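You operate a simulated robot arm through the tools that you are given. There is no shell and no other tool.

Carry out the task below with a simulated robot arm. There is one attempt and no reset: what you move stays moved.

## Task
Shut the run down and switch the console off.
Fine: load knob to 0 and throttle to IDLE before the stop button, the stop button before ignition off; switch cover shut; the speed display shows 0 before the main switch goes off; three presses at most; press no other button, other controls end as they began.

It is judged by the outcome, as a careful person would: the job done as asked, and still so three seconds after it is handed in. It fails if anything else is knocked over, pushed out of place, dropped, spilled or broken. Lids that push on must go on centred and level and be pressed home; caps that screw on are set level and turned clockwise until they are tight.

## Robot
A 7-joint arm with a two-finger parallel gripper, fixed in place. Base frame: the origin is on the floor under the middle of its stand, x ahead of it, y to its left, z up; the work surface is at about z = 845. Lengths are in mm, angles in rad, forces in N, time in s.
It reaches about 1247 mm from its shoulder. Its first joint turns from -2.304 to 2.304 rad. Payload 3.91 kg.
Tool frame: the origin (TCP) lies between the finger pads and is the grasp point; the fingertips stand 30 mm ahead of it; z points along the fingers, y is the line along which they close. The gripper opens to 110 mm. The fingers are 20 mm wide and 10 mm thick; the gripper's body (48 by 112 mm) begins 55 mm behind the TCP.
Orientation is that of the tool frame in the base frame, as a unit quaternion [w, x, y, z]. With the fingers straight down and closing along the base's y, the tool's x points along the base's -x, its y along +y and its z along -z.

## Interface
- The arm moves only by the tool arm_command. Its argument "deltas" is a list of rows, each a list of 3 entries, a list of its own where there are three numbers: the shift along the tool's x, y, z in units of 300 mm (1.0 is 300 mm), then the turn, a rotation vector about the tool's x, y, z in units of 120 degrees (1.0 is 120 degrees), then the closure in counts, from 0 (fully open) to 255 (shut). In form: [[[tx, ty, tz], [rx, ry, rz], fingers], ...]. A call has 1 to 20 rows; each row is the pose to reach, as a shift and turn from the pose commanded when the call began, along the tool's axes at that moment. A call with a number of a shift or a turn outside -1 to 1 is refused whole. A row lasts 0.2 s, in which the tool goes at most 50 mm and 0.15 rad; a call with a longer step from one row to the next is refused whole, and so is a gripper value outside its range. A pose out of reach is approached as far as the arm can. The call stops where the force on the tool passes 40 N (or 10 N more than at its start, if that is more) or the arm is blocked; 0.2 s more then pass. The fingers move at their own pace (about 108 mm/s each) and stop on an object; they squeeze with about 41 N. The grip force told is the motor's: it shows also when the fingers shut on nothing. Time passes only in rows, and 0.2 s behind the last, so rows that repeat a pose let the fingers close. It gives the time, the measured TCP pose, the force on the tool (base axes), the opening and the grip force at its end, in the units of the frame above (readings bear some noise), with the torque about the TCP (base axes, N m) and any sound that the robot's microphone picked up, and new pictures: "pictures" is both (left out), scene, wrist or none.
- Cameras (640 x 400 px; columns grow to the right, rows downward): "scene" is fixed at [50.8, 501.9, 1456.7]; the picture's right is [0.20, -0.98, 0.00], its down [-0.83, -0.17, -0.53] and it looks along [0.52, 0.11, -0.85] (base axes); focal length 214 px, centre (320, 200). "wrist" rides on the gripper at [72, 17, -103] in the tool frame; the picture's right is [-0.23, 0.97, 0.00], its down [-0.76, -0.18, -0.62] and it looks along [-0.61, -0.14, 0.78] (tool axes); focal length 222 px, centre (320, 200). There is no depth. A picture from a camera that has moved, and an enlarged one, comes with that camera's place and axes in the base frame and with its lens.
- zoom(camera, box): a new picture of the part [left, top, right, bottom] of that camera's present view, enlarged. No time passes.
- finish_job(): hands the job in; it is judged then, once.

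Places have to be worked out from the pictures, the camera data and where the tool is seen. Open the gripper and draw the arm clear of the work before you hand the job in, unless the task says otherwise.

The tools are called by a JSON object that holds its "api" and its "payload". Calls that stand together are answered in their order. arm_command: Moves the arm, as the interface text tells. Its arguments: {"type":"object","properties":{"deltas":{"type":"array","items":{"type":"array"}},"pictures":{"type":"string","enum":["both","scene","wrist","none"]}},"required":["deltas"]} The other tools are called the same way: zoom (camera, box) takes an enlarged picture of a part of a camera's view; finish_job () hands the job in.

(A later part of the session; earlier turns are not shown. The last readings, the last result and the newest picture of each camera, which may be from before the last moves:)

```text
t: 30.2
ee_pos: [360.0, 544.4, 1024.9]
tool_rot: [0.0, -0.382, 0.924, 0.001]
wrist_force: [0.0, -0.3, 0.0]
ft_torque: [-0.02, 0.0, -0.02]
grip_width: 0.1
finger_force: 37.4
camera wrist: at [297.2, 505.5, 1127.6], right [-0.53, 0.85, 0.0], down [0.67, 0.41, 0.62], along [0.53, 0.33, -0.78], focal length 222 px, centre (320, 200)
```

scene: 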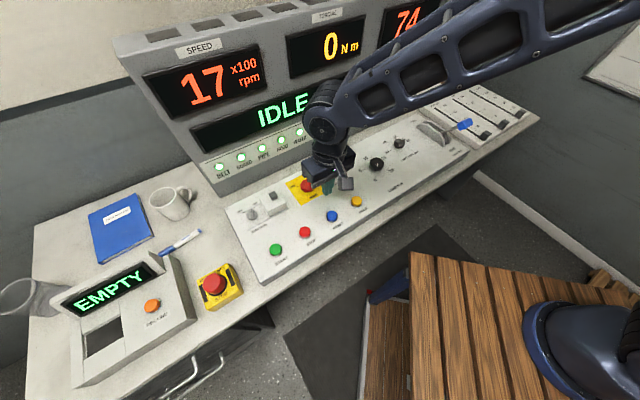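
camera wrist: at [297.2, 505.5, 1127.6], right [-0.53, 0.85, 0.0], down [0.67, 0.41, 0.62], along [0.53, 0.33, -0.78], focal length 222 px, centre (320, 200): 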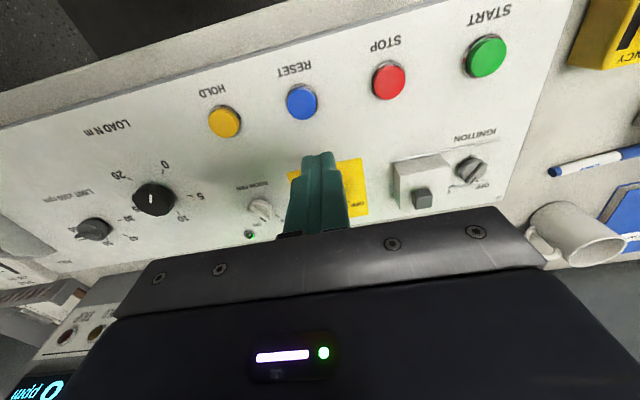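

STOP appears to be at about (299, 598). I'll move directly above it, lower to about 40 mm over it, and check alignment before pressing.

{"api": "arm_command", "payload": {"deltas": [[[0.008, 0.136, 0.05], [0, 0, 0], 255], [[0.0163, 0.271, 0.1], [0, 0, 0], 255], [[0.0163, 0.271, 0.2], [0, 0, 0], 255], [[0.0163, 0.271, 0.3], [0, 0, 0], 255], [[0.0163, 0.271, 0.35], [0, 0, 0], 255], [[0.0163, 0.271, 0.35], [0, 0, 0], 255]], "pictures": "both"}}

{"api": "zoom", "payload": {"camera": "wrist", "box": [220, 60, 420, 220]}}

```text
t: 31.6
ee_pos: [299.6, 597.8, 919.5]
tool_rot: [0.0, -0.384, 0.923, 0.001]
wrist_force: [-0.1, 0.0, 0.4]
ft_torque: [0.05, 0.01, 0.01]
grip_width: 0.1
finger_force: 37.6
camera wrist: at [236.0, 558.5, 1022.6], right [-0.53, 0.85, 0.0], down [0.67, 0.41, 0.62], along [0.53, 0.33, -0.78], focal length 222 px, centre (320, 200)
```

scene: 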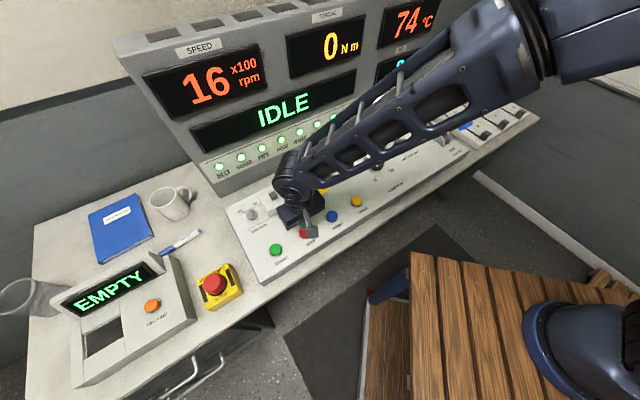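
wrist: 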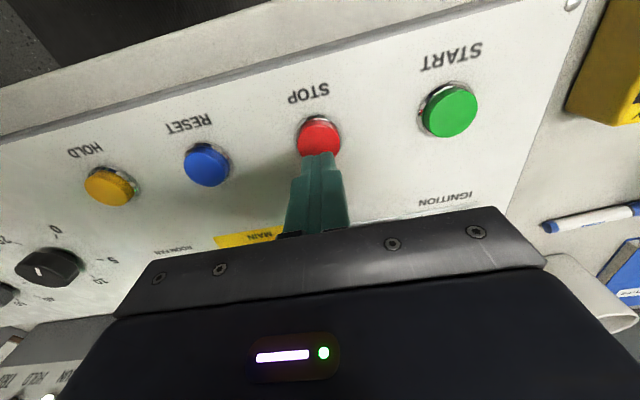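

```text
2.50 times, centred on (320, 140) of wrist
camera zoom: at [236.0, 558.5, 1022.6], right [-0.53, 0.85, 0.0], down [0.67, 0.41, 0.62], along [0.53, 0.33, -0.78], focal length 555 px, centre (320, 350)
```

zoom: 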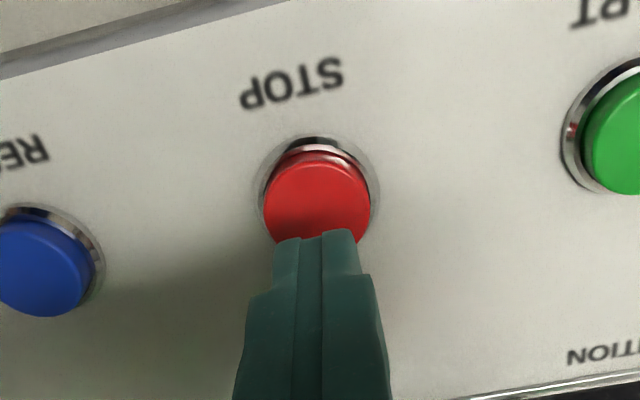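

The fingers are centred over STOP, with load at 0, throttle at IDLE and status IDLE. I'll press it slowly in one motion.

{"api": "arm_command", "payload": {"deltas": [[[-0.004, -0.003, 0.03], [0, 0, 0], 255], [[-0.004, -0.003, 0.06], [0, 0, 0], 255], [[-0.004, -0.003, 0.08], [0, 0, 0], 255], [[-0.004, -0.003, 0.09], [0, 0, 0], 255], [[-0.004, -0.003, 0.1], [0, 0, 0], 255], [[-0.004, -0.003, 0.108], [0, 0, 0], 255], [[-0.004, -0.003, 0.116], [0, 0, 0], 255], [[-0.004, -0.003, 0.124], [0, 0, 0], 255], [[-0.004, -0.003, 0.132], [0, 0, 0], 255], [[-0.004, -0.003, 0.14], [0, 0, 0], 255]], "pictures": "both"}}

```text
t: 33.8
ee_pos: [299.8, 598.9, 880.4]
tool_rot: [0.0, -0.382, 0.924, 0.002]
wrist_force: [5.5, -9.0, 38.6]
ft_torque: [-0.34, -0.14, 0.07]
grip_width: 0.2
finger_force: 37.8
heard: click
camera wrist: at [236.6, 560.2, 983.6], right [-0.53, 0.85, 0.0], down [0.67, 0.41, 0.62], along [0.53, 0.33, -0.78], focal length 222 px, centre (320, 200)
```

scene: 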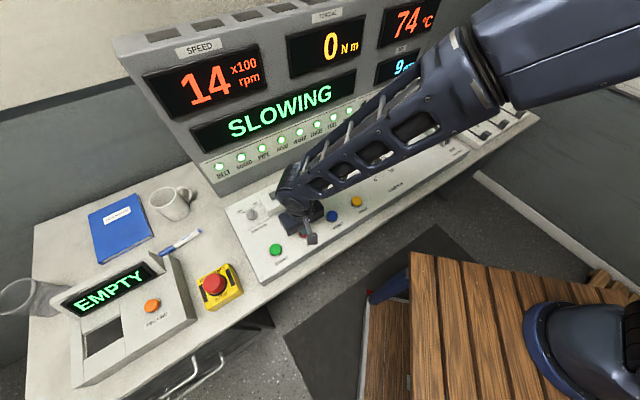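
wrist: 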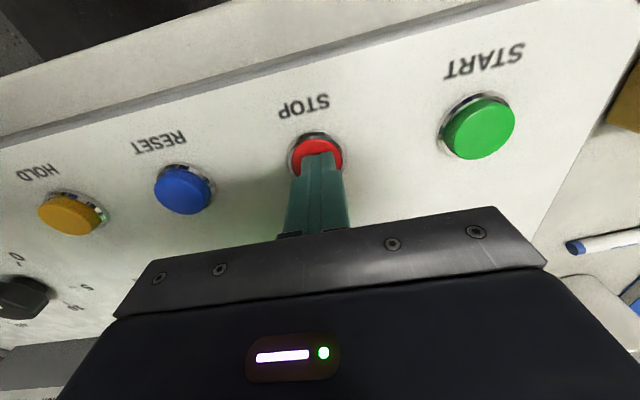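

There was a click and the status now reads SLOWING, so the stop press worked. I'll lift off and move over the ignition switch to look while the speed runs down.

{"api": "arm_command", "payload": {"deltas": [[[0, 0, -0.03], [0, 0, 0], 255], [[0, 0, -0.15], [0, 0, 0], 255], [[0, 0, -0.28], [0, 0, 0], 255], [[-0.08, 0.06, -0.38], [0, 0, 0], 255], [[-0.2, 0.13, -0.433], [0, 0, 0], 200], [[-0.33, 0.21, -0.433], [0, 0, 0], 100], [[-0.462, 0.297, -0.433], [0, 0, 0], 0], [[-0.462, 0.297, -0.433], [0, 0, 0], 0]], "pictures": "both"}}

{"api": "zoom", "payload": {"camera": "wrist", "box": [180, 40, 440, 200]}}

```text
t: 35.6
ee_pos: [334.8, 759.4, 1010.3]
tool_rot: [-0.001, -0.382, 0.924, 0.001]
wrist_force: [0.7, 0.3, 0.7]
ft_torque: [0.0, 0.02, -0.01]
grip_width: 110.1
finger_force: 0.0
camera wrist: at [271.4, 719.7, 1112.8], right [-0.53, 0.85, 0.0], down [0.67, 0.41, 0.62], along [0.53, 0.33, -0.78], focal length 222 px, centre (320, 200)
```

scene: 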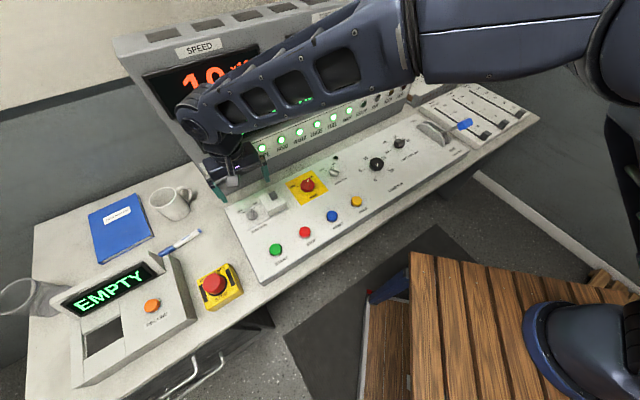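
wrist: 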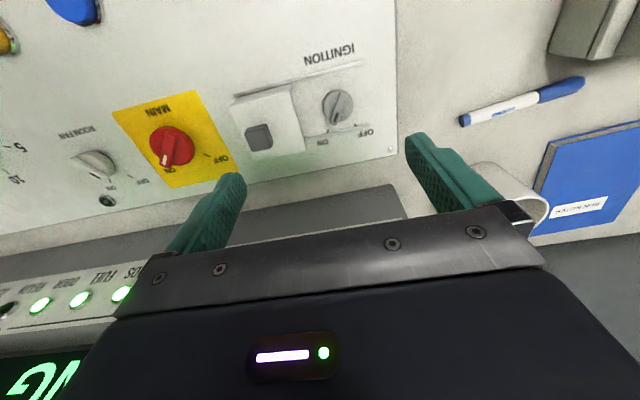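

```text
2.46 times, centred on (310, 120) of wrist
camera zoom: at [271.4, 719.7, 1112.8], right [-0.53, 0.85, 0.0], down [0.67, 0.41, 0.62], along [0.53, 0.33, -0.78], focal length 547 px, centre (345, 397)
```

zoom: 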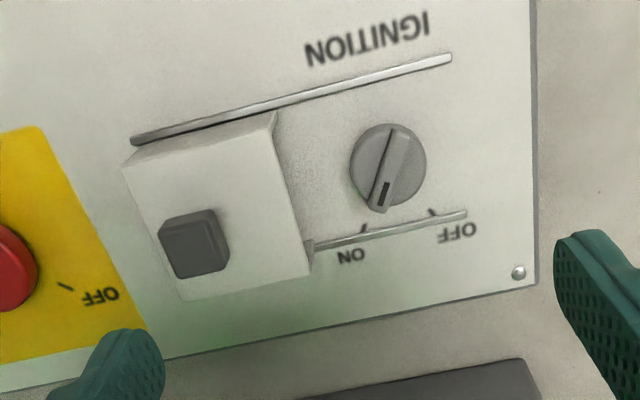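

The ignition switch is a bar knob at about (323, 773), with ON about 27° right of centre and OFF about 30° left. I'll align the fingers to the bar, narrow them, and lower partway to check before gripping.

{"api": "arm_command", "payload": {"deltas": [[[-0.001, 0.015, 0.06], [0, 0, 0.056], 100], [[-0.002, 0.03, 0.12], [0, 0, 0.112], 172], [[-0.003, 0.045, 0.18], [0, 0, 0.168], 172], [[-0.0037, 0.06, 0.23], [0, 0, 0.225], 172], [[-0.0037, 0.06, 0.268], [0, 0, 0.225], 172], [[-0.0037, 0.06, 0.268], [0, 0, 0.225], 172]], "pictures": "both"}}

{"api": "zoom", "payload": {"camera": "wrist", "box": [200, 40, 440, 220]}}

```text
t: 37.0
ee_pos: [321.8, 773.8, 928.3]
tool_rot: [-0.001, -0.155, 0.988, 0.0]
wrist_force: [0.2, 0.5, 0.0]
ft_torque: [0.01, 0.01, 0.0]
grip_width: 35.5
finger_force: 0.2
camera wrist: at [248.6, 768.0, 1032.2], right [-0.08, 1.0, 0.0], down [0.78, 0.06, 0.62], along [0.62, 0.05, -0.78], focal length 222 px, centre (320, 200)
```

scene: 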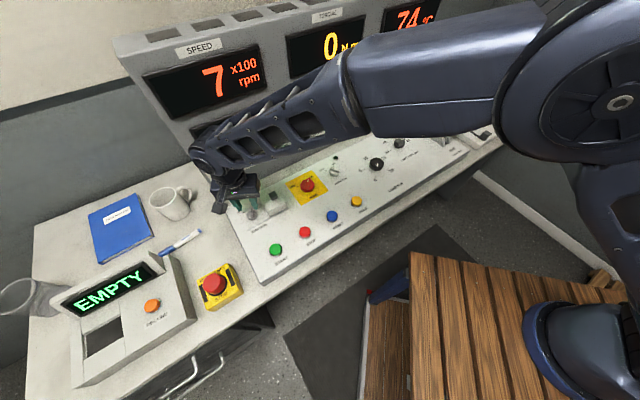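
wrist: 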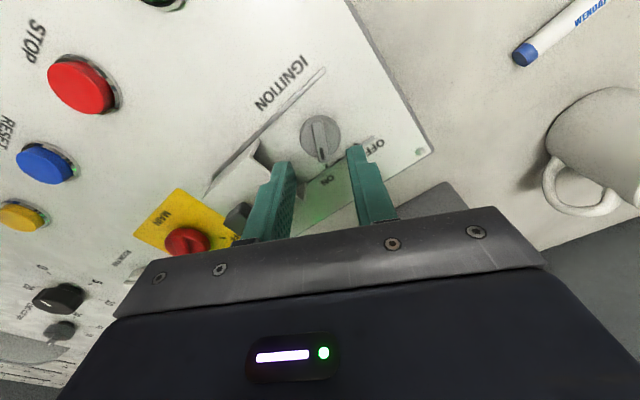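

```text
2.22 times, centred on (320, 130) of wrist
camera zoom: at [248.6, 768.0, 1032.2], right [-0.08, 1.0, 0.0], down [0.78, 0.06, 0.62], along [0.62, 0.05, -0.78], focal length 494 px, centre (320, 356)
```

zoom: 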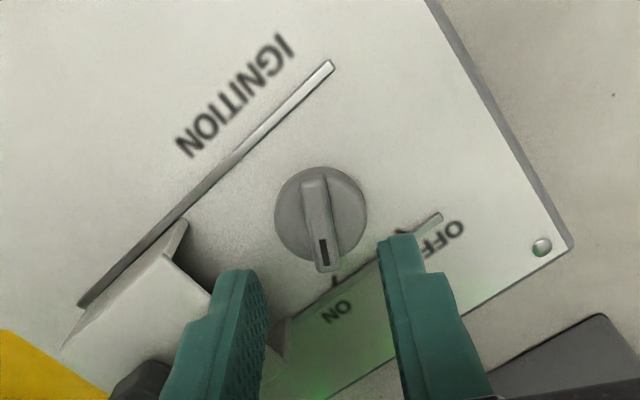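

The bar is about 5° off the finger alignment and nearly centred, with clearance to the cover and rails. I'll fine-tune and lower around the bar.

{"api": "arm_command", "payload": {"deltas": [[[0.003, 0, 0.04], [0, 0, 0.03], 172], [[0.003, 0, 0.08], [0, 0, 0.03], 172], [[0.003, 0, 0.11], [0, 0, 0.03], 172], [[0.003, 0, 0.125], [0, 0, 0.03], 172], [[0.003, 0, 0.135], [0, 0, 0.03], 172], [[0.003, 0, 0.141], [0, 0, 0.03], 172]], "pictures": "both"}}

{"api": "zoom", "payload": {"camera": "wrist", "box": [200, 60, 440, 240]}}

```text
t: 38.4
ee_pos: [321.4, 773.4, 886.8]
tool_rot: [-0.001, -0.125, 0.992, 0.001]
wrist_force: [0.6, -0.3, -0.7]
ft_torque: [0.03, -0.03, 0.02]
grip_width: 35.6
finger_force: 0.1
camera wrist: at [247.3, 772.5, 989.4], right [-0.02, 1.0, 0.0], down [0.78, 0.02, 0.62], along [0.62, 0.01, -0.78], focal length 222 px, centre (320, 200)
```

scene: 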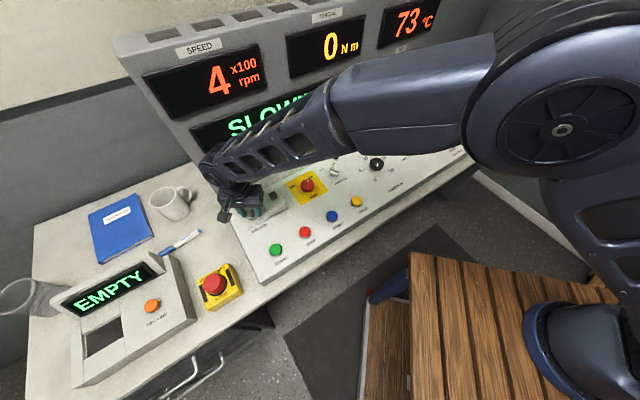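
wrist: 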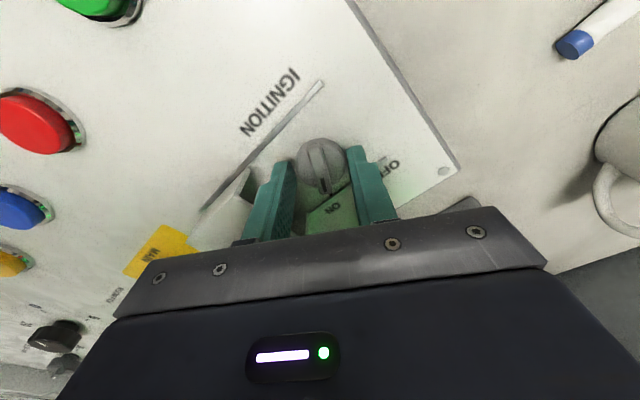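

```text
2.22 times, centred on (320, 150) of wrist
camera zoom: at [247.3, 772.5, 989.4], right [-0.02, 1.0, 0.0], down [0.78, 0.02, 0.62], along [0.62, 0.01, -0.78], focal length 494 px, centre (320, 311)
```

zoom: 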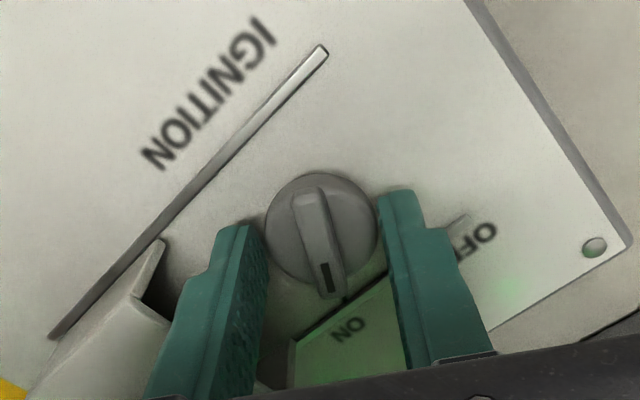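

The fingers straddle the bar and the speed is down to 4. I'll close on it and read the width to see what I've gripped.

{"api": "arm_command", "payload": {"deltas": [[[0, 0, -0.008], [0, 0, 0], 172], [[0, 0, -0.008], [0, 0, 0], 230], [[0, 0, -0.008], [0, 0, 0], 255], [[0, 0, -0.008], [0, 0, 0], 255]], "pictures": "wrist"}}

{"api": "zoom", "payload": {"camera": "wrist", "box": [200, 60, 440, 240]}}

```text
t: 39.4
ee_pos: [321.1, 774.9, 889.5]
tool_rot: [0.0, -0.124, 0.992, 0.001]
wrist_force: [1.1, 0.7, -4.9]
ft_torque: [0.04, -0.04, -0.03]
grip_width: 32.8
finger_force: 44.8
camera wrist: at [247.2, 772.8, 991.5], right [-0.02, 1.0, 0.0], down [0.78, 0.02, 0.62], along [0.62, 0.01, -0.78], focal length 222 px, centre (320, 200)
```

wrist: 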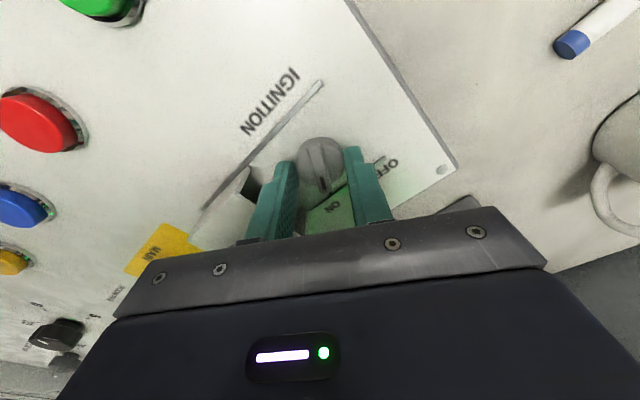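

```text
2.22 times, centred on (320, 150) of wrist
camera zoom: at [247.2, 772.8, 991.5], right [-0.02, 1.0, 0.0], down [0.78, 0.02, 0.62], along [0.62, 0.01, -0.78], focal length 494 px, centre (320, 311)
```

zoom: 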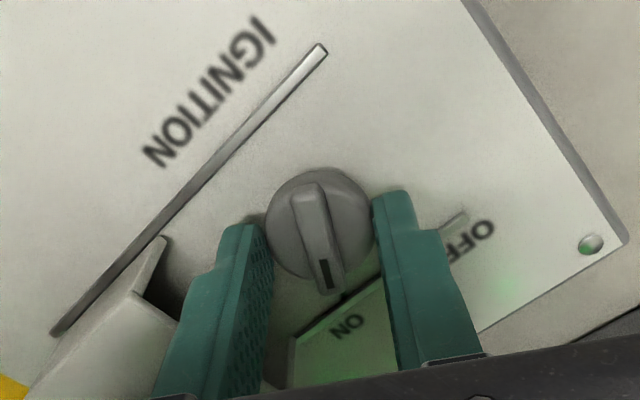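

I've gripped the round base at 32.8 mm, much like the load knob. I'll turn it counter-clockwise about 57° toward OFF and check.

{"api": "arm_command", "payload": {"deltas": [[[0, 0, 0], [0, 0, -0.06], 255], [[0, 0, 0], [0, 0, -0.12], 255], [[0, 0, 0], [0, 0, -0.18], 255], [[0, 0, 0], [0, 0, -0.24], 255], [[0, 0, 0], [0, 0, -0.3], 255], [[0, 0, 0], [0, 0, -0.36], 255], [[0, 0, 0], [0, 0, -0.42], 255], [[0, 0, 0], [0, 0, -0.475], 255], [[0, 0, 0], [0, 0, -0.475], 255]], "pictures": "both"}}

{"api": "zoom", "payload": {"camera": "wrist", "box": [200, 60, 440, 240]}}

```text
t: 41.4
ee_pos: [320.8, 773.9, 889.4]
tool_rot: [-0.001, -0.584, 0.812, 0.002]
wrist_force: [-5.5, -2.4, -9.8]
ft_torque: [-0.32, 0.38, 0.06]
grip_width: 32.1
finger_force: 44.9
camera wrist: at [282.8, 710.9, 991.6], right [-0.85, 0.53, 0.0], down [0.41, 0.66, 0.62], along [0.33, 0.53, -0.78], focal length 222 px, centre (320, 200)
```

scene: 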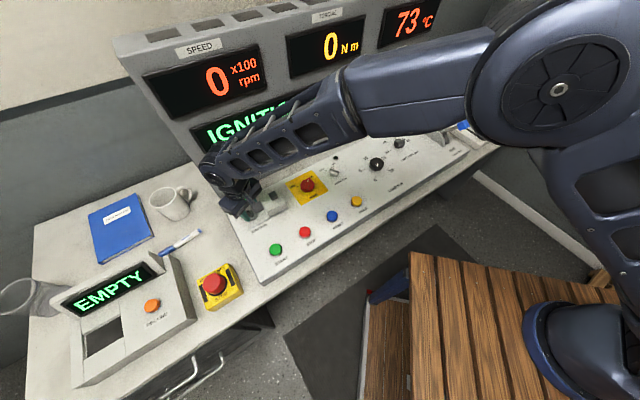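
wrist: 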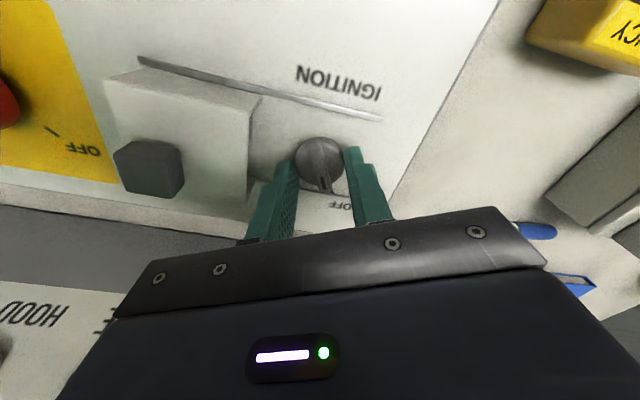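

```text
2.22 times, centred on (320, 150) of wrist
camera zoom: at [282.8, 710.9, 991.6], right [-0.85, 0.53, 0.0], down [0.41, 0.66, 0.62], along [0.33, 0.53, -0.78], focal length 494 px, centre (320, 311)
```

zoom: 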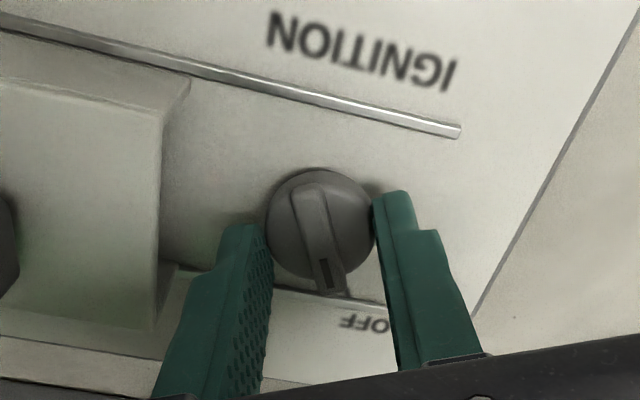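

The speed shows 0 and the status begins "IGNITI…". The pointer still seems a few degrees short of the OFF mark with no stop torque, so I'll turn about 6° more.

{"api": "arm_command", "payload": {"deltas": [[[0, 0, 0], [0, 0, -0.025], 255], [[0, 0, 0], [0, 0, -0.05], 255], [[0, 0, 0], [0, 0, -0.05], 255]], "pictures": "wrist"}}

{"api": "zoom", "payload": {"camera": "wrist", "box": [200, 60, 440, 240]}}

```text
t: 42.2
ee_pos: [321.8, 773.6, 889.3]
tool_rot: [0.0, -0.624, 0.781, 0.002]
wrist_force: [-5.9, -6.6, -10.5]
ft_torque: [-0.45, 0.23, -0.31]
grip_width: 32.0
finger_force: 45.1
camera wrist: at [289.7, 707.5, 992.2], right [-0.9, 0.43, 0.0], down [0.34, 0.7, 0.62], along [0.27, 0.56, -0.78], focal length 222 px, centre (320, 200)
```

wrist: 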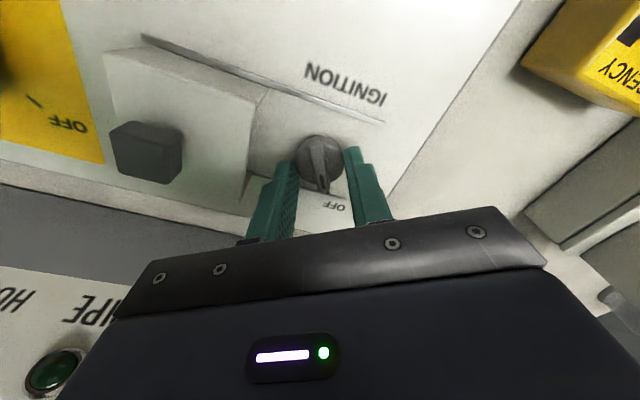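

```text
2.22 times, centred on (320, 150) of wrist
camera zoom: at [289.7, 707.5, 992.2], right [-0.9, 0.43, 0.0], down [0.34, 0.7, 0.62], along [0.27, 0.56, -0.78], focal length 494 px, centre (320, 311)
```

zoom: 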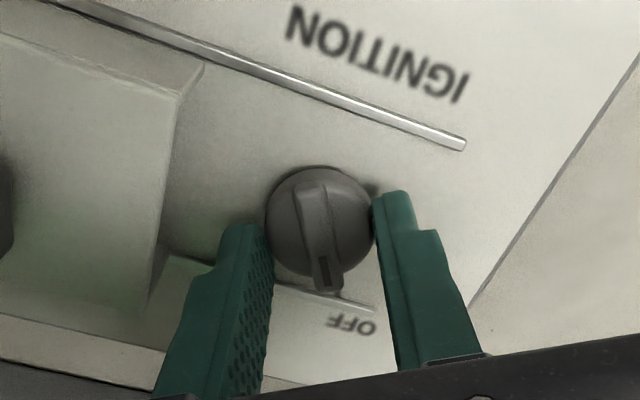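

There is now about 0.3 N m of reaction, so the knob seems to be at its OFF stop. I'll release, lift, and turn back to 45° to check the switch and look at the cover.

{"api": "arm_command", "payload": {"deltas": [[[0, 0, 0], [0, 0, 0], 155], [[0, 0, 0], [0, 0, 0], 155], [[0, 0, -0.08], [0, 0, 0], 155], [[0, 0, -0.2], [0, 0, 0.06], 155], [[0, 0, -0.32], [0, 0, 0.12], 155], [[0.02, -0.05, -0.4], [0, 0, 0.18], 100], [[0.04, -0.1, -0.4], [0, 0, 0.24], 50], [[0.05, -0.15, -0.4], [0, 0, 0.27], 0], [[0.05, -0.15, -0.4], [0, 0, 0.27], 0]], "pictures": "both"}}

{"api": "zoom", "payload": {"camera": "wrist", "box": [200, 20, 440, 200]}}

{"api": "zoom", "payload": {"camera": "scene", "box": [140, 20, 380, 180]}}

```text
t: 44.2
ee_pos: [362.6, 749.3, 1010.0]
tool_rot: [0.0, -0.381, 0.924, 0.002]
wrist_force: [-0.7, 0.3, 0.3]
ft_torque: [0.02, 0.0, 0.02]
grip_width: 110.3
finger_force: 0.1
camera wrist: at [299.0, 710.0, 1112.7], right [-0.53, 0.85, 0.0], down [0.67, 0.41, 0.62], along [0.53, 0.33, -0.78], focal length 222 px, centre (320, 200)
```

scene: 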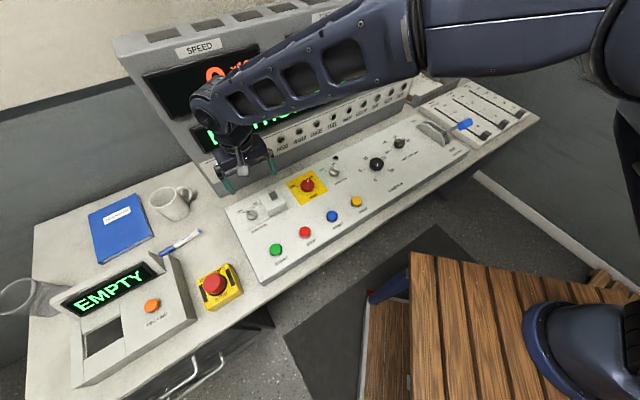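
wrist: 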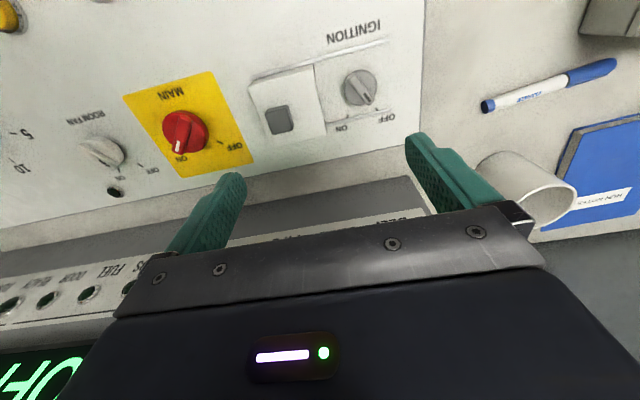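

```text
2.22 times, centred on (320, 110) of wrist
camera zoom: at [299.0, 710.0, 1112.7], right [-0.53, 0.85, 0.0], down [0.67, 0.41, 0.62], along [0.53, 0.33, -0.78], focal length 494 px, centre (320, 400)
```

zoom: 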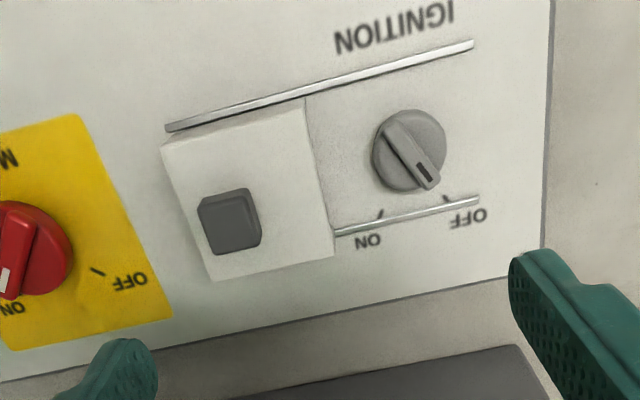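

```text
2.50 times, centred on (260, 100) of scene
camera zoom: at [50.8, 501.9, 1456.7], right [0.2, -0.98, 0.0], down [-0.83, -0.17, -0.53], along [0.52, 0.11, -0.85], focal length 536 px, centre (470, 450)
```

zoom: 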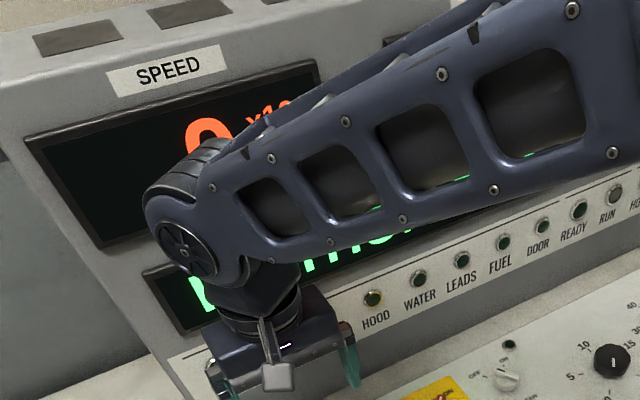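

The ignition points at OFF and the lamps have gone out. The cover's dark handle is at about (378, 715) with its top near z 910, and the cover must slide about 73 mm left. I'll position the fingers around the handle and check.

{"api": "arm_command", "payload": {"deltas": [[[0.022, -0.057, 0.05], [0, 0, 0], 100], [[0.044, -0.115, 0.1], [0, 0, 0], 162], [[0.044, -0.115, 0.16], [0, 0, 0], 162], [[0.044, -0.115, 0.2], [0, 0, 0], 162], [[0.044, -0.115, 0.2], [0, 0, 0], 162]], "pictures": "both"}}

{"api": "zoom", "payload": {"camera": "wrist", "box": [200, 60, 440, 240]}}

```text
t: 45.4
ee_pos: [378.0, 716.2, 949.6]
tool_rot: [-0.001, -0.383, 0.924, 0.002]
wrist_force: [0.5, 0.1, -0.7]
ft_torque: [-0.03, 0.03, -0.02]
grip_width: 40.3
finger_force: 0.1
camera wrist: at [314.2, 676.6, 1052.4], right [-0.53, 0.85, 0.0], down [0.67, 0.41, 0.62], along [0.53, 0.33, -0.78], focal length 222 px, centre (320, 200)
```

scene: 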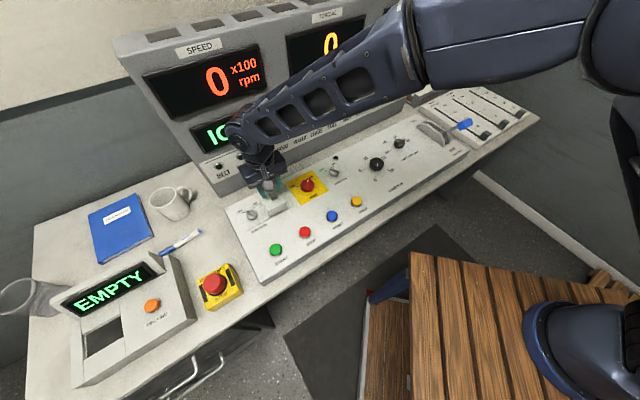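
wrist: 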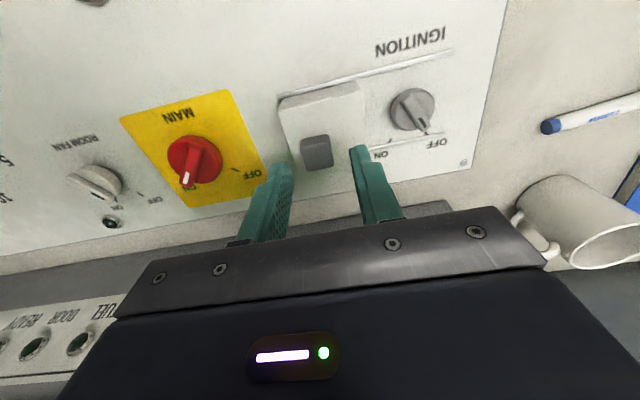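

```text
2.22 times, centred on (320, 150) of wrist
camera zoom: at [314.2, 676.6, 1052.4], right [-0.53, 0.85, 0.0], down [0.67, 0.41, 0.62], along [0.53, 0.33, -0.78], focal length 494 px, centre (320, 311)
```

zoom: 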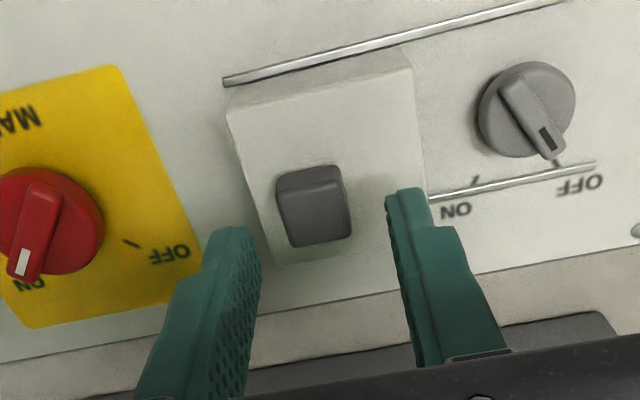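

The handle is centred between the fingers and the speed display shows 0. I'll lower gently until the tips are alongside the handle.

{"api": "arm_command", "payload": {"deltas": [[[0, -0.003, 0.025], [0, 0, 0], 162], [[0, -0.003, 0.045], [0, 0, 0], 162], [[0, -0.003, 0.06], [0, 0, 0], 162], [[0, -0.003, 0.07], [0, 0, 0], 162]], "pictures": "wrist"}}

{"api": "zoom", "payload": {"camera": "wrist", "box": [200, 60, 440, 240]}}

```text
t: 46.4
ee_pos: [378.4, 714.2, 928.2]
tool_rot: [-0.001, -0.383, 0.924, 0.002]
wrist_force: [0.1, 0.4, -0.1]
ft_torque: [0.01, -0.02, 0.03]
grip_width: 40.1
finger_force: 0.1
camera wrist: at [315.0, 675.1, 1030.8], right [-0.53, 0.85, 0.0], down [0.67, 0.41, 0.62], along [0.53, 0.33, -0.78], focal length 222 px, centre (320, 200)
```

wrist: 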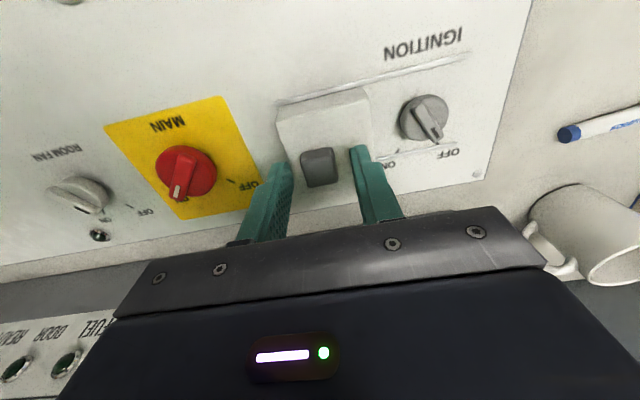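

```text
2.22 times, centred on (320, 150) of wrist
camera zoom: at [315.0, 675.1, 1030.8], right [-0.53, 0.85, 0.0], down [0.67, 0.41, 0.62], along [0.53, 0.33, -0.78], focal length 494 px, centre (320, 311)
```

zoom: 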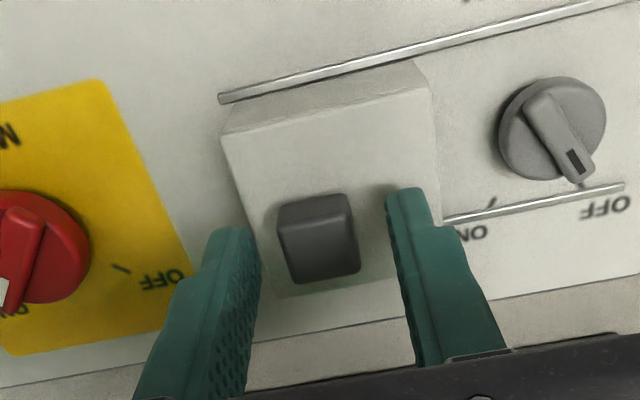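

The tips are at about z 898 beside the handle with no contact. I'll close to confirm the handle is between the fingers.

{"api": "arm_command", "payload": {"deltas": [[[0, 0, 0], [0, 0, 0], 200], [[0, 0, 0], [0, 0, 0], 255], [[0, 0, 0], [0, 0, 0], 255]], "pictures": "none"}}

```text
t: 47.2
ee_pos: [377.2, 714.5, 928.5]
tool_rot: [0.0, -0.382, 0.924, 0.0]
wrist_force: [-0.4, -0.7, -2.5]
ft_torque: [0.19, -0.2, 0.11]
grip_width: 21.8
finger_force: 45.1
```

The handle is held at 21.8 mm with almost no side force. I'll slide the cover left along its rails until it meets its stop.

{"api": "arm_command", "payload": {"deltas": [[[0, 0.025, 0], [0, 0, 0], 255], [[0, 0.05, 0], [0, 0, 0], 255], [[0, 0.075, 0], [0, 0, 0], 255], [[0, 0.1, 0], [0, 0, 0], 255], [[0, 0.125, 0], [0, 0, 0], 255], [[0, 0.15, 0], [0, 0, 0], 255], [[0, 0.175, 0], [0, 0, 0], 255], [[0, 0.2, 0], [0, 0, 0], 255], [[0, 0.215, 0], [0, 0, 0], 255], [[0, 0.225, 0], [0, 0, 0], 255]], "pictures": "both"}}

{"api": "zoom", "payload": {"camera": "wrist", "box": [200, 60, 440, 240]}}

```text
t: 49.4
ee_pos: [330.6, 763.2, 928.4]
tool_rot: [0.0, -0.383, 0.924, 0.002]
wrist_force: [-6.5, -6.9, 11.3]
ft_torque: [-0.76, 0.76, -0.07]
grip_width: 21.6
finger_force: 44.8
camera wrist: at [266.4, 723.6, 1030.9], right [-0.53, 0.85, 0.0], down [0.67, 0.41, 0.62], along [0.53, 0.33, -0.78], focal length 222 px, centre (320, 200)
```

scene: 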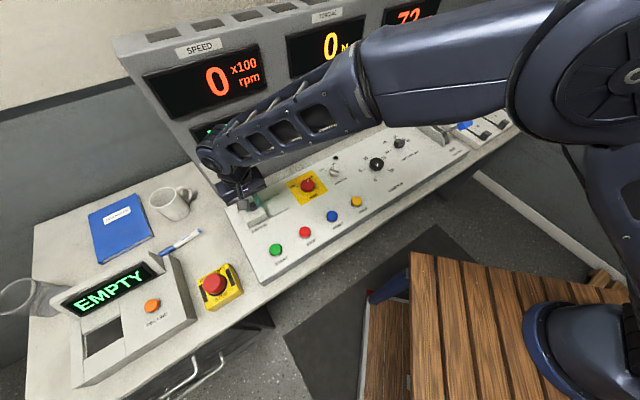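
wrist: 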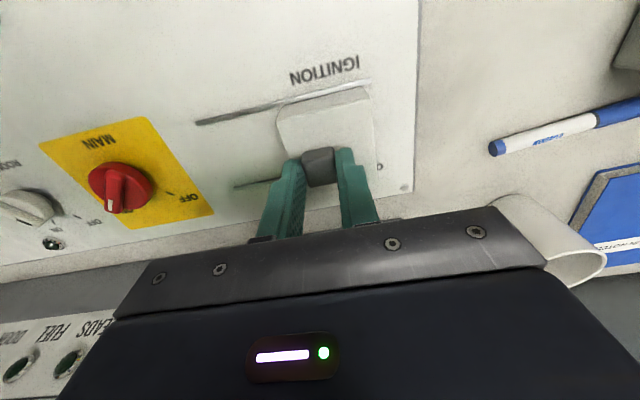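

```text
2.22 times, centred on (320, 150) of wrist
camera zoom: at [266.4, 723.6, 1030.9], right [-0.53, 0.85, 0.0], down [0.67, 0.41, 0.62], along [0.53, 0.33, -0.78], focal length 494 px, centre (320, 311)
```

zoom: 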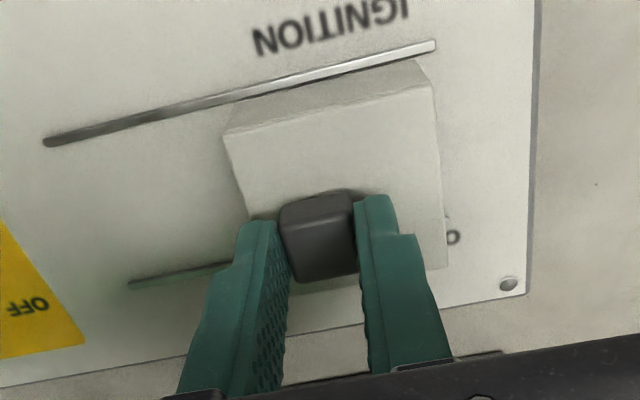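

The cover has slid about 68 mm and is over the switch with no end stop felt yet. I'll continue in small steps until it stops.

{"api": "arm_command", "payload": {"deltas": [[[0, 0.008, 0], [0, 0, 0], 255], [[0, 0.016, 0], [0, 0, 0], 255], [[0, 0.024, 0], [0, 0, 0], 255], [[0, 0.032, 0], [0, 0, 0], 255], [[0, 0.04, 0], [0, 0, 0], 255]], "pictures": "wrist"}}

{"api": "zoom", "payload": {"camera": "wrist", "box": [200, 60, 440, 240]}}

```text
t: 50.6
ee_pos: [326.2, 767.0, 928.3]
tool_rot: [0.0, -0.381, 0.925, -0.003]
wrist_force: [-0.8, -14.5, 13.6]
ft_torque: [-1.15, 0.67, 0.35]
grip_width: 22.1
finger_force: 44.7
stopped in row 5: the force on the tool passed its limit at 44 N (the readings are from after the stop); the commanded pose is now the measured one
camera wrist: at [262.2, 728.7, 1030.9], right [-0.53, 0.85, 0.0], down [0.67, 0.41, 0.62], along [0.53, 0.32, -0.78], focal length 222 px, centre (320, 200)
```

wrist: 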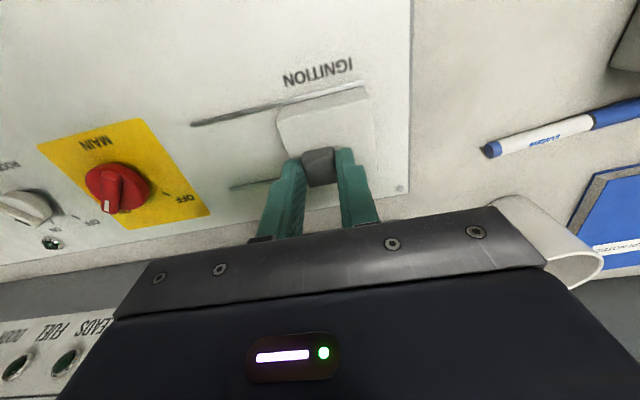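

```text
2.22 times, centred on (320, 150) of wrist
camera zoom: at [262.2, 728.7, 1030.9], right [-0.53, 0.85, 0.0], down [0.67, 0.41, 0.62], along [0.53, 0.32, -0.78], focal length 494 px, centre (320, 311)
```

zoom: 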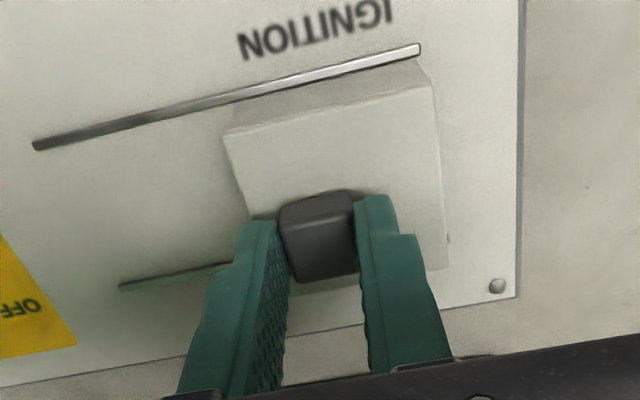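

The cover has reached the end of its rails. I'll release, lift straight up, and move over the main switch.

{"api": "arm_command", "payload": {"deltas": [[[0, 0, 0], [0, 0, 0], 160], [[0, 0, 0], [0, 0, 0], 160], [[0, 0, -0.08], [0, 0, 0], 160], [[0, 0, -0.2], [0, 0, 0], 160], [[-0.004, -0.1, -0.3], [0, 0, 0], 100], [[-0.006, -0.25, -0.3], [0, 0, 0], 50], [[-0.008, -0.4, -0.3], [0, 0, 0], 0], [[-0.01, -0.53, -0.3], [0, 0, 0], 0], [[-0.012, -0.639, -0.3], [0, 0, 0], 0], [[-0.012, -0.639, -0.3], [0, 0, 0], 0]], "pictures": "both"}}

{"api": "zoom", "payload": {"camera": "scene", "box": [210, 160, 340, 260]}}

{"api": "zoom", "payload": {"camera": "wrist", "box": [200, 40, 440, 220]}}

```text
t: 52.8
ee_pos: [464.3, 634.2, 1017.8]
tool_rot: [0.0, -0.381, 0.925, -0.002]
wrist_force: [-0.8, -0.4, -0.1]
ft_torque: [0.02, -0.01, 0.01]
grip_width: 110.0
finger_force: 0.1
camera wrist: at [399.3, 595.6, 1121.1], right [-0.53, 0.85, 0.0], down [0.67, 0.41, 0.62], along [0.53, 0.33, -0.78], focal length 222 px, centre (320, 200)
```

scene: 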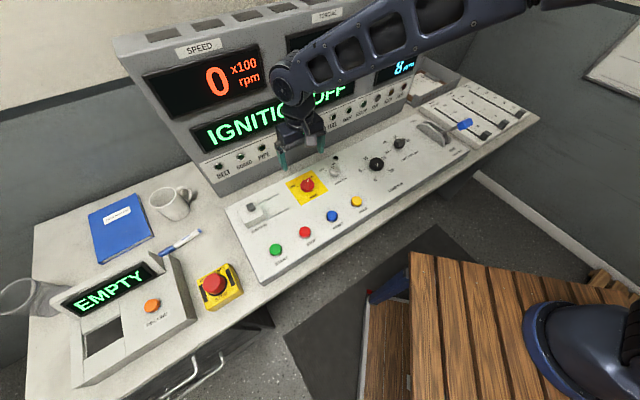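
wrist: 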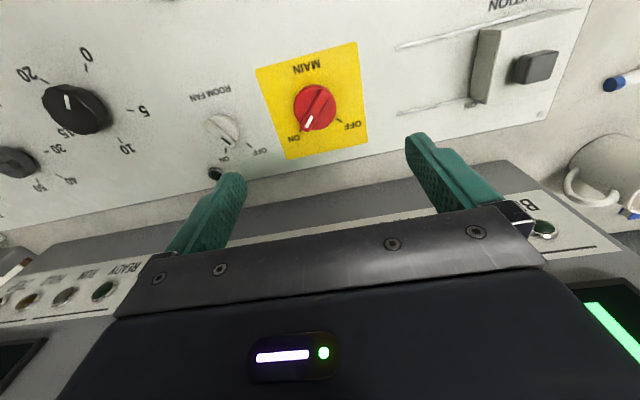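

```text
4.00 times, centred on (275, 210) of scene
camera zoom: at [50.8, 501.9, 1456.7], right [0.2, -0.98, 0.0], down [-0.83, -0.17, -0.53], along [0.52, 0.11, -0.85], focal length 858 px, centre (500, 160)
```

zoom: 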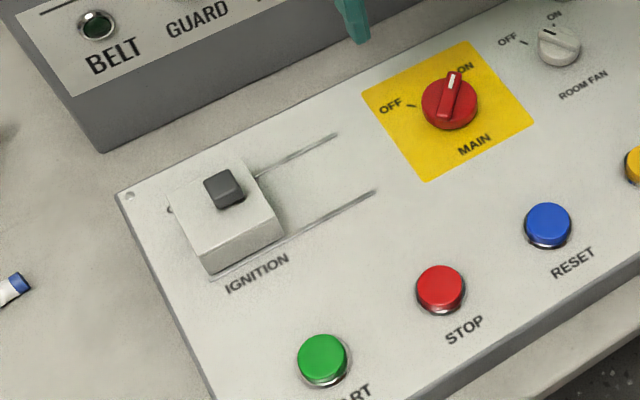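

```text
2.22 times, centred on (320, 130) of wrist
camera zoom: at [399.3, 595.6, 1121.1], right [-0.53, 0.85, 0.0], down [0.67, 0.41, 0.62], along [0.53, 0.33, -0.78], focal length 494 px, centre (320, 356)
```

zoom: 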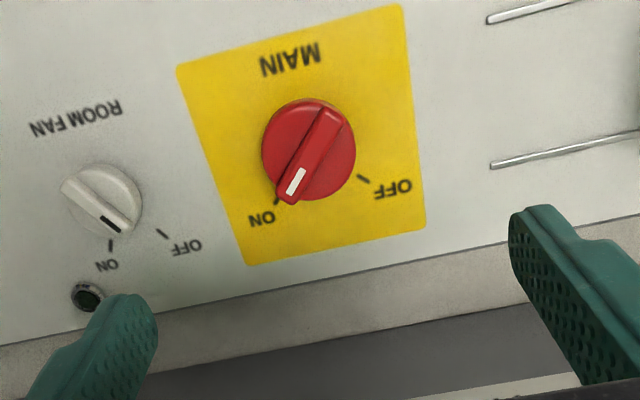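

The display reads 0 rpm with "IGNITION OFF", and the cover is shut over the switch. The main switch is at about (468, 630) with its pointer at ON, about +43°, and OFF is about 90° counter-clockwise. I'll align and lower partway.

{"api": "arm_command", "payload": {"deltas": [[[0, -0.004, 0.05], [0, 0, 0.06], 93], [[0, -0.008, 0.1], [0, 0, 0.12], 93], [[0.001, -0.012, 0.15], [0, 0, 0.18], 93], [[0.001, -0.015, 0.2], [0, 0, 0.24], 93], [[0.002, -0.0187, 0.25], [0, 0, 0.3], 93], [[0.002, -0.0187, 0.293], [0, 0, 0.35], 93], [[0.002, -0.0187, 0.293], [0, 0, 0.35], 93]], "pictures": "both"}}

{"api": "zoom", "payload": {"camera": "wrist", "box": [200, 40, 440, 220]}}

```text
t: 54.4
ee_pos: [465.7, 628.7, 930.4]
tool_rot: [0.0, -0.024, 1.0, -0.001]
wrist_force: [-0.2, -0.1, 0.0]
ft_torque: [0.02, -0.04, 0.02]
grip_width: 70.0
finger_force: 0.0
camera wrist: at [393.3, 643.3, 1033.6], right [0.18, 0.98, 0.0], down [0.77, -0.14, 0.62], along [0.61, -0.11, -0.78], focal length 222 px, centre (320, 200)
```

scene: 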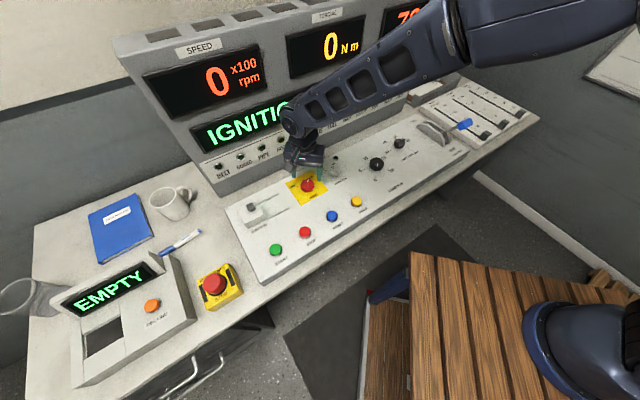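
wrist: 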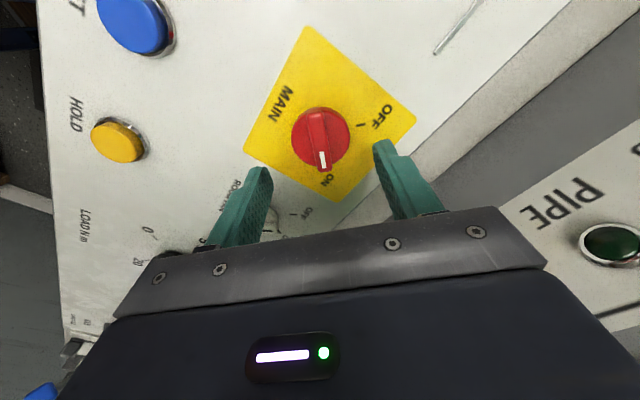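

```text
2.22 times, centred on (320, 130) of wrist
camera zoom: at [393.3, 643.3, 1033.6], right [0.18, 0.98, 0.0], down [0.77, -0.14, 0.62], along [0.61, -0.11, -0.78], focal length 494 px, centre (320, 356)
```

zoom: 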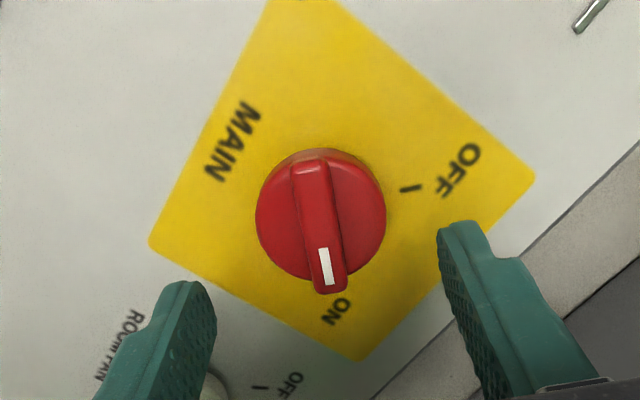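

The knob is centred between the fingers. I'll lower to the same height as for the ignition knob and close on it.

{"api": "arm_command", "payload": {"deltas": [[[0.003, 0.001, 0.05], [0, 0, 0.02], 93], [[0.003, 0.001, 0.09], [0, 0, 0.02], 93], [[0.003, 0.001, 0.12], [0, 0, 0.02], 93], [[0.003, 0.001, 0.135], [0, 0, 0.02], 93], [[0.003, 0.001, 0.143], [0, 0, 0.02], 93], [[0.003, 0.001, 0.143], [0, 0, 0.02], 160], [[0.003, 0.001, 0.143], [0, 0, 0.02], 255], [[0.003, 0.001, 0.143], [0, 0, 0.02], 255], [[0.003, 0.001, 0.143], [0, 0, 0.02], 255]], "pictures": "both"}}

{"api": "zoom", "payload": {"camera": "wrist", "box": [200, 60, 440, 240]}}

```text
t: 56.4
ee_pos: [466.5, 630.1, 887.7]
tool_rot: [-0.001, -0.003, 1.0, -0.002]
wrist_force: [-0.2, -2.8, -2.5]
ft_torque: [-0.06, -0.06, -0.02]
grip_width: 47.0
finger_force: 45.1
camera wrist: at [392.9, 646.6, 990.0], right [0.22, 0.98, 0.0], down [0.76, -0.17, 0.62], along [0.61, -0.14, -0.78], focal length 222 px, centre (320, 200)
```

scene: 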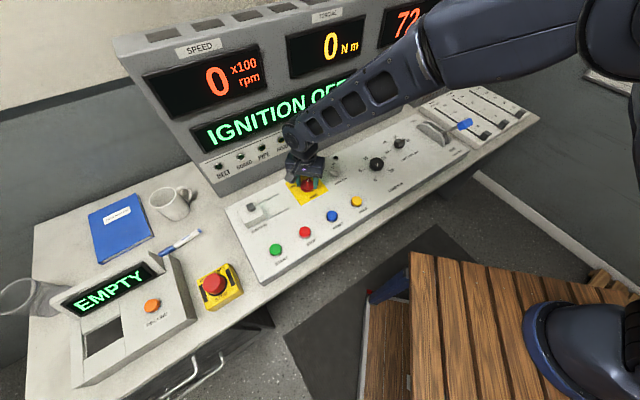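
wrist: 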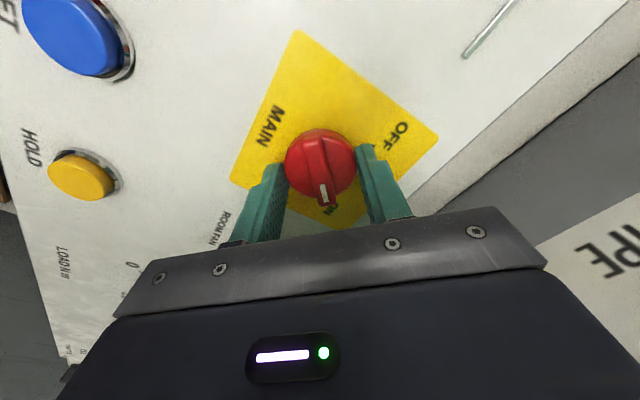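

```text
2.22 times, centred on (320, 150) of wrist
camera zoom: at [392.9, 646.6, 990.0], right [0.22, 0.98, 0.0], down [0.76, -0.17, 0.62], along [0.61, -0.14, -0.78], focal length 494 px, centre (320, 311)
```

zoom: 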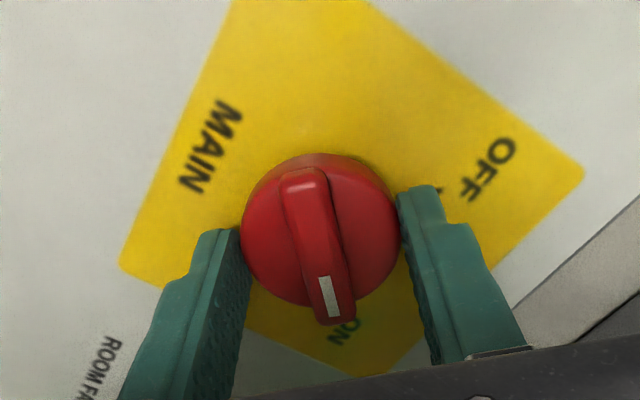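

I have the knob at 47 mm with small side load, and the speed reads 0. I'll turn the main switch 45° counter-clockwise and check the forces.

{"api": "arm_command", "payload": {"deltas": [[[0, 0, 0], [0, 0, -0.0625], 255], [[0, 0, 0], [0, 0, -0.125], 255], [[0, 0, 0], [0, 0, -0.1875], 255], [[0, 0, 0], [0, 0, -0.25], 255], [[0, 0, 0], [0, 0, -0.3125], 255], [[0, 0, 0], [0, 0, -0.375], 255]], "pictures": "wrist"}}

```text
t: 57.8
ee_pos: [465.9, 628.6, 886.5]
tool_rot: [-0.001, -0.377, 0.926, -0.003]
wrist_force: [-3.3, -10.9, 15.5]
ft_torque: [-1.23, 0.63, 0.03]
grip_width: 46.8
finger_force: 45.0
stopped in row 6: the force on the tool passed its limit at 40 N (the readings are from after the stop); the commanded pose is now the measured one
camera wrist: at [402.1, 591.3, 990.4], right [-0.52, 0.86, -0.01], down [0.67, 0.41, 0.62], along [0.53, 0.32, -0.78], focal length 222 px, centre (320, 200)
```

wrist: 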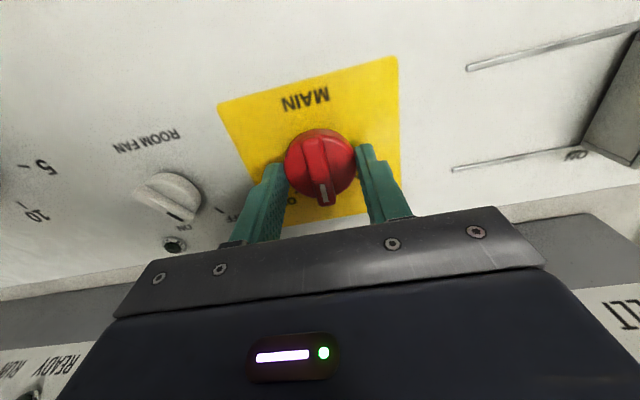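

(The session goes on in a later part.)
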